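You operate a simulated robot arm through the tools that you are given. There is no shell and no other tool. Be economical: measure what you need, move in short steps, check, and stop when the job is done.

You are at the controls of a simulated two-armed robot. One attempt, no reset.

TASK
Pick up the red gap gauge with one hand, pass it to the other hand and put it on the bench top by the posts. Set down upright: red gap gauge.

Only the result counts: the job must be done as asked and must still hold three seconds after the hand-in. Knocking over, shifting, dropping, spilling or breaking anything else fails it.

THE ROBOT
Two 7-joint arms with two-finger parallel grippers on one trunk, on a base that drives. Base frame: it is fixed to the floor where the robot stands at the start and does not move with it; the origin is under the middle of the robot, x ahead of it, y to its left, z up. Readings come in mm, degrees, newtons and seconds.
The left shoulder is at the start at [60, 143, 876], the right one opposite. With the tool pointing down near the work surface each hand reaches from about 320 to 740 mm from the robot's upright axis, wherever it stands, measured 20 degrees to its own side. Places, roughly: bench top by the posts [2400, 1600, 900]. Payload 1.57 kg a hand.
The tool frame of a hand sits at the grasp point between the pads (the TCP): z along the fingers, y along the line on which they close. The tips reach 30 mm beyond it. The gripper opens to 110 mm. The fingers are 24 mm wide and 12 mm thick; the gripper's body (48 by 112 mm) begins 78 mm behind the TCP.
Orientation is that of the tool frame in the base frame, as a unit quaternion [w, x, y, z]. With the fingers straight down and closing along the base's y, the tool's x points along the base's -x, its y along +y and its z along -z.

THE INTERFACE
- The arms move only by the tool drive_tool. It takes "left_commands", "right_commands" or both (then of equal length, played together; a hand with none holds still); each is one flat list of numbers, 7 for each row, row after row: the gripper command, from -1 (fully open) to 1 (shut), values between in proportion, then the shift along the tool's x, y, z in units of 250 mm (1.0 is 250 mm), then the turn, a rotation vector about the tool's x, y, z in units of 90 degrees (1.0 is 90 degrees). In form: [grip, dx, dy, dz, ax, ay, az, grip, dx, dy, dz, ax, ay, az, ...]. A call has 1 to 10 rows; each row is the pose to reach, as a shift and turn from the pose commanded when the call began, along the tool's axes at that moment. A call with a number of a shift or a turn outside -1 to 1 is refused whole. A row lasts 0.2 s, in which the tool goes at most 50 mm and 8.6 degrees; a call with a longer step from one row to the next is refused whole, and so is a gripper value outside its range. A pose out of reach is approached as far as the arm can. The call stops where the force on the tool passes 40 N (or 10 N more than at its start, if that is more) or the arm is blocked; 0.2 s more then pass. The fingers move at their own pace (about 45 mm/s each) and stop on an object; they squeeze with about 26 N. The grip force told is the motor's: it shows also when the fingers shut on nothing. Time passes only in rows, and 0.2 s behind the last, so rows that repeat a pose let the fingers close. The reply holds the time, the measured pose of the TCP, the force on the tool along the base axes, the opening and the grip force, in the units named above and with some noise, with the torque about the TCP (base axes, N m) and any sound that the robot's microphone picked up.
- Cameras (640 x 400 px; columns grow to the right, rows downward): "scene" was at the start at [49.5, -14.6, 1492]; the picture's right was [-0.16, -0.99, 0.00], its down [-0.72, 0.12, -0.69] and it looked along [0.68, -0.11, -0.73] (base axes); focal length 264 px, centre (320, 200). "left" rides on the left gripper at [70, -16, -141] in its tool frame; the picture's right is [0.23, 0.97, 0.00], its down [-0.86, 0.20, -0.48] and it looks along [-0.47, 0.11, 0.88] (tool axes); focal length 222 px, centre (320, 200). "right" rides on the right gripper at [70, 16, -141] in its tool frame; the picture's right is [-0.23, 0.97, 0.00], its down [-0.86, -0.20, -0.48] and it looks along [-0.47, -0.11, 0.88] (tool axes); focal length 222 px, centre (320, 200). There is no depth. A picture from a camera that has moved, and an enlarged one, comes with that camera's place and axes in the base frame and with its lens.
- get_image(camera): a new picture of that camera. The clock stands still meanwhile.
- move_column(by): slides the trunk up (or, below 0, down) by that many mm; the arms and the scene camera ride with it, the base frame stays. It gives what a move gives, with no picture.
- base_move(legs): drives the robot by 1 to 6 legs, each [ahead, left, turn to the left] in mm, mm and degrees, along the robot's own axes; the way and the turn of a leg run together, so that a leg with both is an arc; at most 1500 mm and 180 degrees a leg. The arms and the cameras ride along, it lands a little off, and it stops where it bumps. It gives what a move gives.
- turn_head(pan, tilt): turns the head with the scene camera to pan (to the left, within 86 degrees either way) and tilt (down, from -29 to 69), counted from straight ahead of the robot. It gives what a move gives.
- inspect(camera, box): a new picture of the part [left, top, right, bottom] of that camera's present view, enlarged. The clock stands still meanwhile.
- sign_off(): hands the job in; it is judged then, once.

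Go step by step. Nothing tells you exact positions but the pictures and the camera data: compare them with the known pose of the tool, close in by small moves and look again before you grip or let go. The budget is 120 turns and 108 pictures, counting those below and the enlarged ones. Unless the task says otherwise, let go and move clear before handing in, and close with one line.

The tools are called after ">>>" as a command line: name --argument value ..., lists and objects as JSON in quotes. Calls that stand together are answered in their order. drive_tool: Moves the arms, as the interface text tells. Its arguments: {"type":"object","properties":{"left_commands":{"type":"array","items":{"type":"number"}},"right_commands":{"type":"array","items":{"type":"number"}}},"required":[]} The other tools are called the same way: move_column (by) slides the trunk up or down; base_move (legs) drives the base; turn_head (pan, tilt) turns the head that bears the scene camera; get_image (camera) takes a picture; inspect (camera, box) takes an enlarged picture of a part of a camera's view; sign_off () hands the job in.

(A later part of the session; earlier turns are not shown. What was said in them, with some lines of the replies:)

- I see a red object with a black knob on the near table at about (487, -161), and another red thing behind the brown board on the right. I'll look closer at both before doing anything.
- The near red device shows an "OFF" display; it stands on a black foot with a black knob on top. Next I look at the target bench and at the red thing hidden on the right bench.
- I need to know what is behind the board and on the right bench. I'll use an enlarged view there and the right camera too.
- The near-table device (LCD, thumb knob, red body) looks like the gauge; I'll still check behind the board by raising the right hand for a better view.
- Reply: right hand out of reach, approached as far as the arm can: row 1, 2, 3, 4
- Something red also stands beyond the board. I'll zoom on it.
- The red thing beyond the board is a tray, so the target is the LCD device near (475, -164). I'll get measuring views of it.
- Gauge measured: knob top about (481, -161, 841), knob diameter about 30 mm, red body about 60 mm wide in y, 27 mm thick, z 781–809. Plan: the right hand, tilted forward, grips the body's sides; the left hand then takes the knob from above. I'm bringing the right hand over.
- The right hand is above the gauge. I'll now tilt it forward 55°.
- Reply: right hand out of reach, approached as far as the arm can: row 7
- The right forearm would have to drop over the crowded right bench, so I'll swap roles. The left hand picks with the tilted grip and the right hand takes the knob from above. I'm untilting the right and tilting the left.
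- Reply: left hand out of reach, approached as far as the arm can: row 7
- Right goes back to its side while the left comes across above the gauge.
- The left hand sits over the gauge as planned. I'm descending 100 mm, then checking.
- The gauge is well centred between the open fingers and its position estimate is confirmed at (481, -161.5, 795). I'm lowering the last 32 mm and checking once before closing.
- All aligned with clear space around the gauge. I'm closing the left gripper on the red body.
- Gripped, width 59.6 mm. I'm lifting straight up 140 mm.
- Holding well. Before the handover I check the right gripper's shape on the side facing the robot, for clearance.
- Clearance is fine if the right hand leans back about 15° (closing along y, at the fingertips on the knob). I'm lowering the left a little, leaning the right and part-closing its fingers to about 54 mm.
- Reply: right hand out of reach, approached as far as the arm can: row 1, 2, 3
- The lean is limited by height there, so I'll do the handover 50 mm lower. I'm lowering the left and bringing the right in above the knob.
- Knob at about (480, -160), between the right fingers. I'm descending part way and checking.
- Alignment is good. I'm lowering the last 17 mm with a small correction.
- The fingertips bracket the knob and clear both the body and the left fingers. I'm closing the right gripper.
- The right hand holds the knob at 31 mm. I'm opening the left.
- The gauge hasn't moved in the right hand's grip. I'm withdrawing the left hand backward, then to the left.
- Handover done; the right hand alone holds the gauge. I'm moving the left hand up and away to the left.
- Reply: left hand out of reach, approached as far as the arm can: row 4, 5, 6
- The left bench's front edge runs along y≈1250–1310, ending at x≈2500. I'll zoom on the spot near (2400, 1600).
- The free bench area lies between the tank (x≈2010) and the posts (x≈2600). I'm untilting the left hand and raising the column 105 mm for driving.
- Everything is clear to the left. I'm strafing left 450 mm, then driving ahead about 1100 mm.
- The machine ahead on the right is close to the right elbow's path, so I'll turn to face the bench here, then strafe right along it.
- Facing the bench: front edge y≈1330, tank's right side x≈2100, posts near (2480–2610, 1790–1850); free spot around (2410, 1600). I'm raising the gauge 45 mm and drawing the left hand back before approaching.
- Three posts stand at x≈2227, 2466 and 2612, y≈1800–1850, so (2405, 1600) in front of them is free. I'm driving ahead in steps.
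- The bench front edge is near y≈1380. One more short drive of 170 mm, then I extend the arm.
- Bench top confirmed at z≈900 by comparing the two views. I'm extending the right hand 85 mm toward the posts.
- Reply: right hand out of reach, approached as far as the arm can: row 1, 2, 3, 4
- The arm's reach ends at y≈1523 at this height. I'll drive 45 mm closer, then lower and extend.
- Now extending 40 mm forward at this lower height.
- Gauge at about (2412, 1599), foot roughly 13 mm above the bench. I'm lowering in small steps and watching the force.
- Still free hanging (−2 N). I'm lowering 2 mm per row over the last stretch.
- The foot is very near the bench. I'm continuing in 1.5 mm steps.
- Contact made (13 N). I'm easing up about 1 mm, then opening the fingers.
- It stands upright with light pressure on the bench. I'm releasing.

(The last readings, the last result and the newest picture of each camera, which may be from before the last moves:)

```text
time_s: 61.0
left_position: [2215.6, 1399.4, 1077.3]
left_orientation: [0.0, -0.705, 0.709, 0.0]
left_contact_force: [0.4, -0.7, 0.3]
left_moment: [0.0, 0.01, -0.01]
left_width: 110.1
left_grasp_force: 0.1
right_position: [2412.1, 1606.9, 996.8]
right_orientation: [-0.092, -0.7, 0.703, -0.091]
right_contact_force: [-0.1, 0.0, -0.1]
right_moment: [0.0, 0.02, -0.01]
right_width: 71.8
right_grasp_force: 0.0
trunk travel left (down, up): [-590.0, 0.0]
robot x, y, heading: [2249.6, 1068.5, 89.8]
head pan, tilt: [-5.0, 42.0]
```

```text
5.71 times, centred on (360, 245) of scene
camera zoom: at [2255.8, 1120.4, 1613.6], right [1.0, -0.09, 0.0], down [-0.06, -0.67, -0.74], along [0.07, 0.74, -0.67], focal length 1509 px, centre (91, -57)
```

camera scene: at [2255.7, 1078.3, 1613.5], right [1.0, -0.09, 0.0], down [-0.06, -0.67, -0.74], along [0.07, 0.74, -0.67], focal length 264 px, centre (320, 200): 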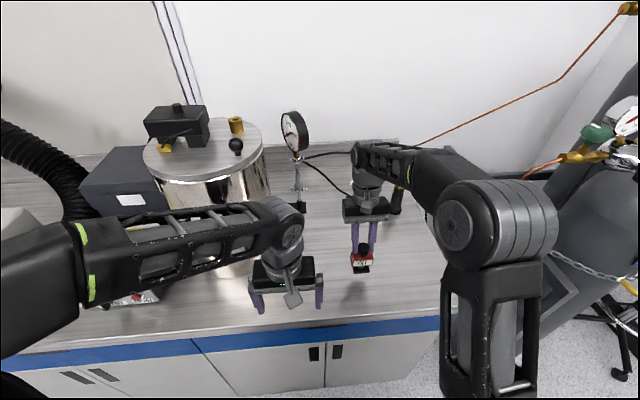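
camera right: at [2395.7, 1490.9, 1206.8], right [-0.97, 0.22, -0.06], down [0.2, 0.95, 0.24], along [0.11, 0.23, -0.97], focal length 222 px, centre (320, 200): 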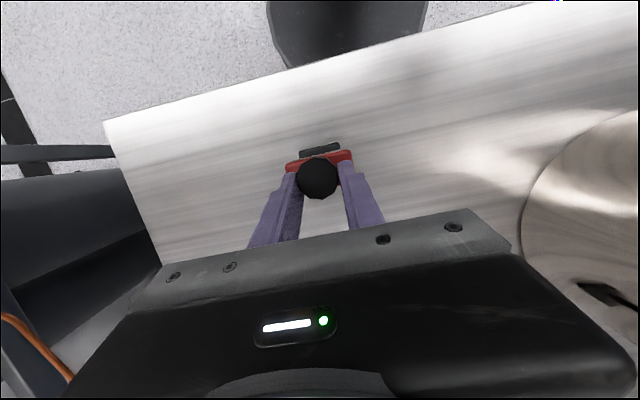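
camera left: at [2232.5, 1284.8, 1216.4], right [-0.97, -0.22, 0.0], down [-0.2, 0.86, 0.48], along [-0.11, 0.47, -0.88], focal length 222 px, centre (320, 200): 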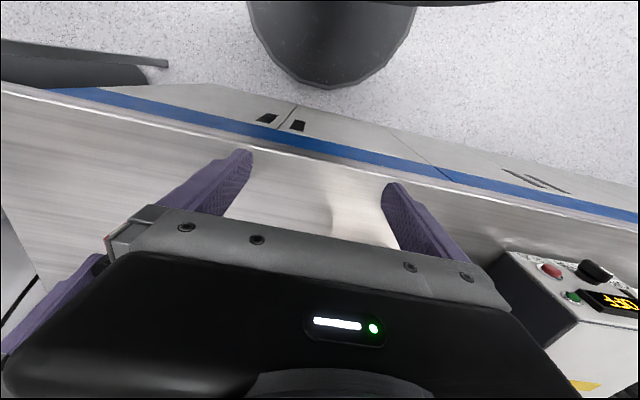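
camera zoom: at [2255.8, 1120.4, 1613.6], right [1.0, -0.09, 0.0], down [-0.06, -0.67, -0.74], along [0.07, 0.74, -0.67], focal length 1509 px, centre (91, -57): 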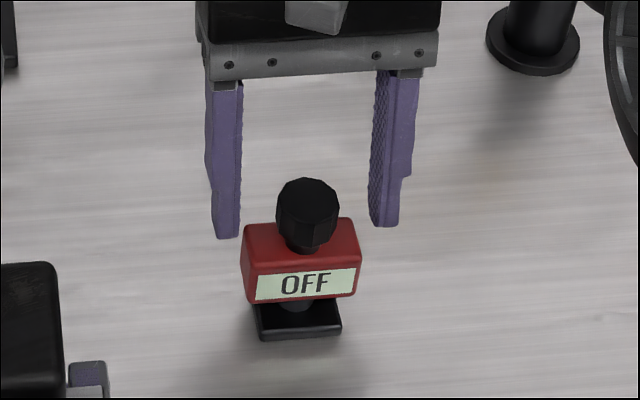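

Released and standing upright. I'm withdrawing the right hand up and back.

>>> drive_tool --right_commands '[-0.3, 0.0254, 0, -0.0967, 0, 0, 0, -0.3, 0.104, 0, -0.159, 0, 0, 0, -0.3, 0.23, 0, -0.167, 0, 0, 0, -0.3, 0.23, 0, -0.167, 0, 0, 0]'

>>> get_image --camera "scene"

```text
time_s: 62.0
left_position: [2215.1, 1400.3, 1075.1]
left_orientation: [-0.001, -0.705, 0.709, -0.001]
left_contact_force: [-0.5, -0.4, -1.2]
left_moment: [-0.03, -0.02, 0.0]
left_width: 110.1
left_grasp_force: 0.0
right_position: [2411.1, 1561.8, 1051.3]
right_orientation: [-0.092, -0.7, 0.702, -0.091]
right_contact_force: [0.9, 0.7, 0.1]
right_moment: [-0.04, 0.0, 0.0]
right_width: 71.5
right_grasp_force: 0.0
right hand out of reach, approached as far as the arm can: row 2
trunk travel left (down, up): [-590.0, 0.0]
robot x, y, heading: [2246.9, 1066.8, 89.7]
head pan, tilt: [-5.0, 42.0]
```

```text
37 pictures are left
camera scene: at [2255.7, 1122.3, 1613.4], right [1.0, -0.09, 0.0], down [-0.06, -0.67, -0.74], along [0.07, 0.74, -0.67], focal length 264 px, centre (320, 200)
```

scene: 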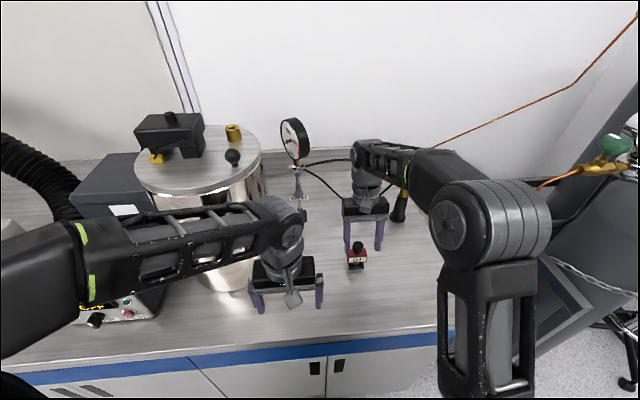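

The gauge stands alone at about (2412, 1599) with the fingertips above it. I'm backing the base off and checking.

>>> base_move --legs '[[-250, 0, 0]]'

>>> inspect --camera "scene" --box '[240, 90, 480, 240]'

```text
time_s: 63.8
left_position: [2214.0, 1148.7, 1076.1]
left_orientation: [0.0, -0.706, 0.708, 0.001]
left_contact_force: [0.6, -0.6, 0.3]
left_moment: [0.05, -0.02, -0.03]
left_width: 110.0
left_grasp_force: 0.0
right_position: [2409.4, 1309.9, 1051.5]
right_orientation: [-0.091, -0.7, 0.702, -0.091]
right_contact_force: [0.0, 0.6, -1.0]
right_moment: [0.02, 0.04, 0.0]
right_width: 71.6
right_grasp_force: 0.1
trunk travel left (down, up): [-590.0, 0.0]
robot x, y, heading: [2245.4, 820.2, 89.9]
head pan, tilt: [-5.0, 42.0]
```

```text
2.67 times, centred on (360, 165) of scene
camera zoom: at [2254.7, 869.6, 1613.6], right [1.0, -0.09, 0.0], down [-0.06, -0.67, -0.74], along [0.07, 0.74, -0.67], focal length 704 px, centre (213, 293)
```

zoom: 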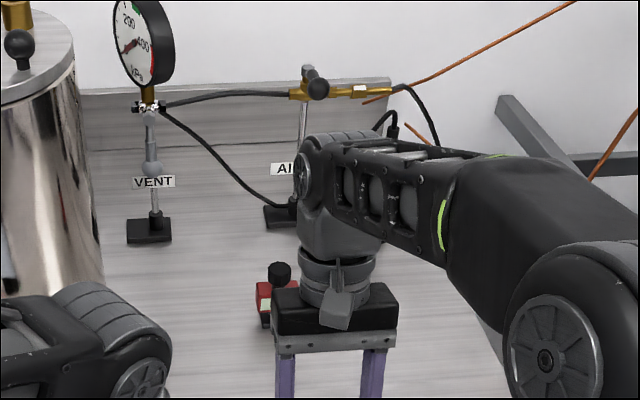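

The gauge stands upright on the bench in front of the posts, and both hands are clear of it. Handing in.

>>> sign_off

```text
The job is handed in.
```

The red gap gauge was picked up with the left hand, passed to the right hand, and set down upright on the bench top by the posts, at about (2412, 1599). Both hands are clear of it.
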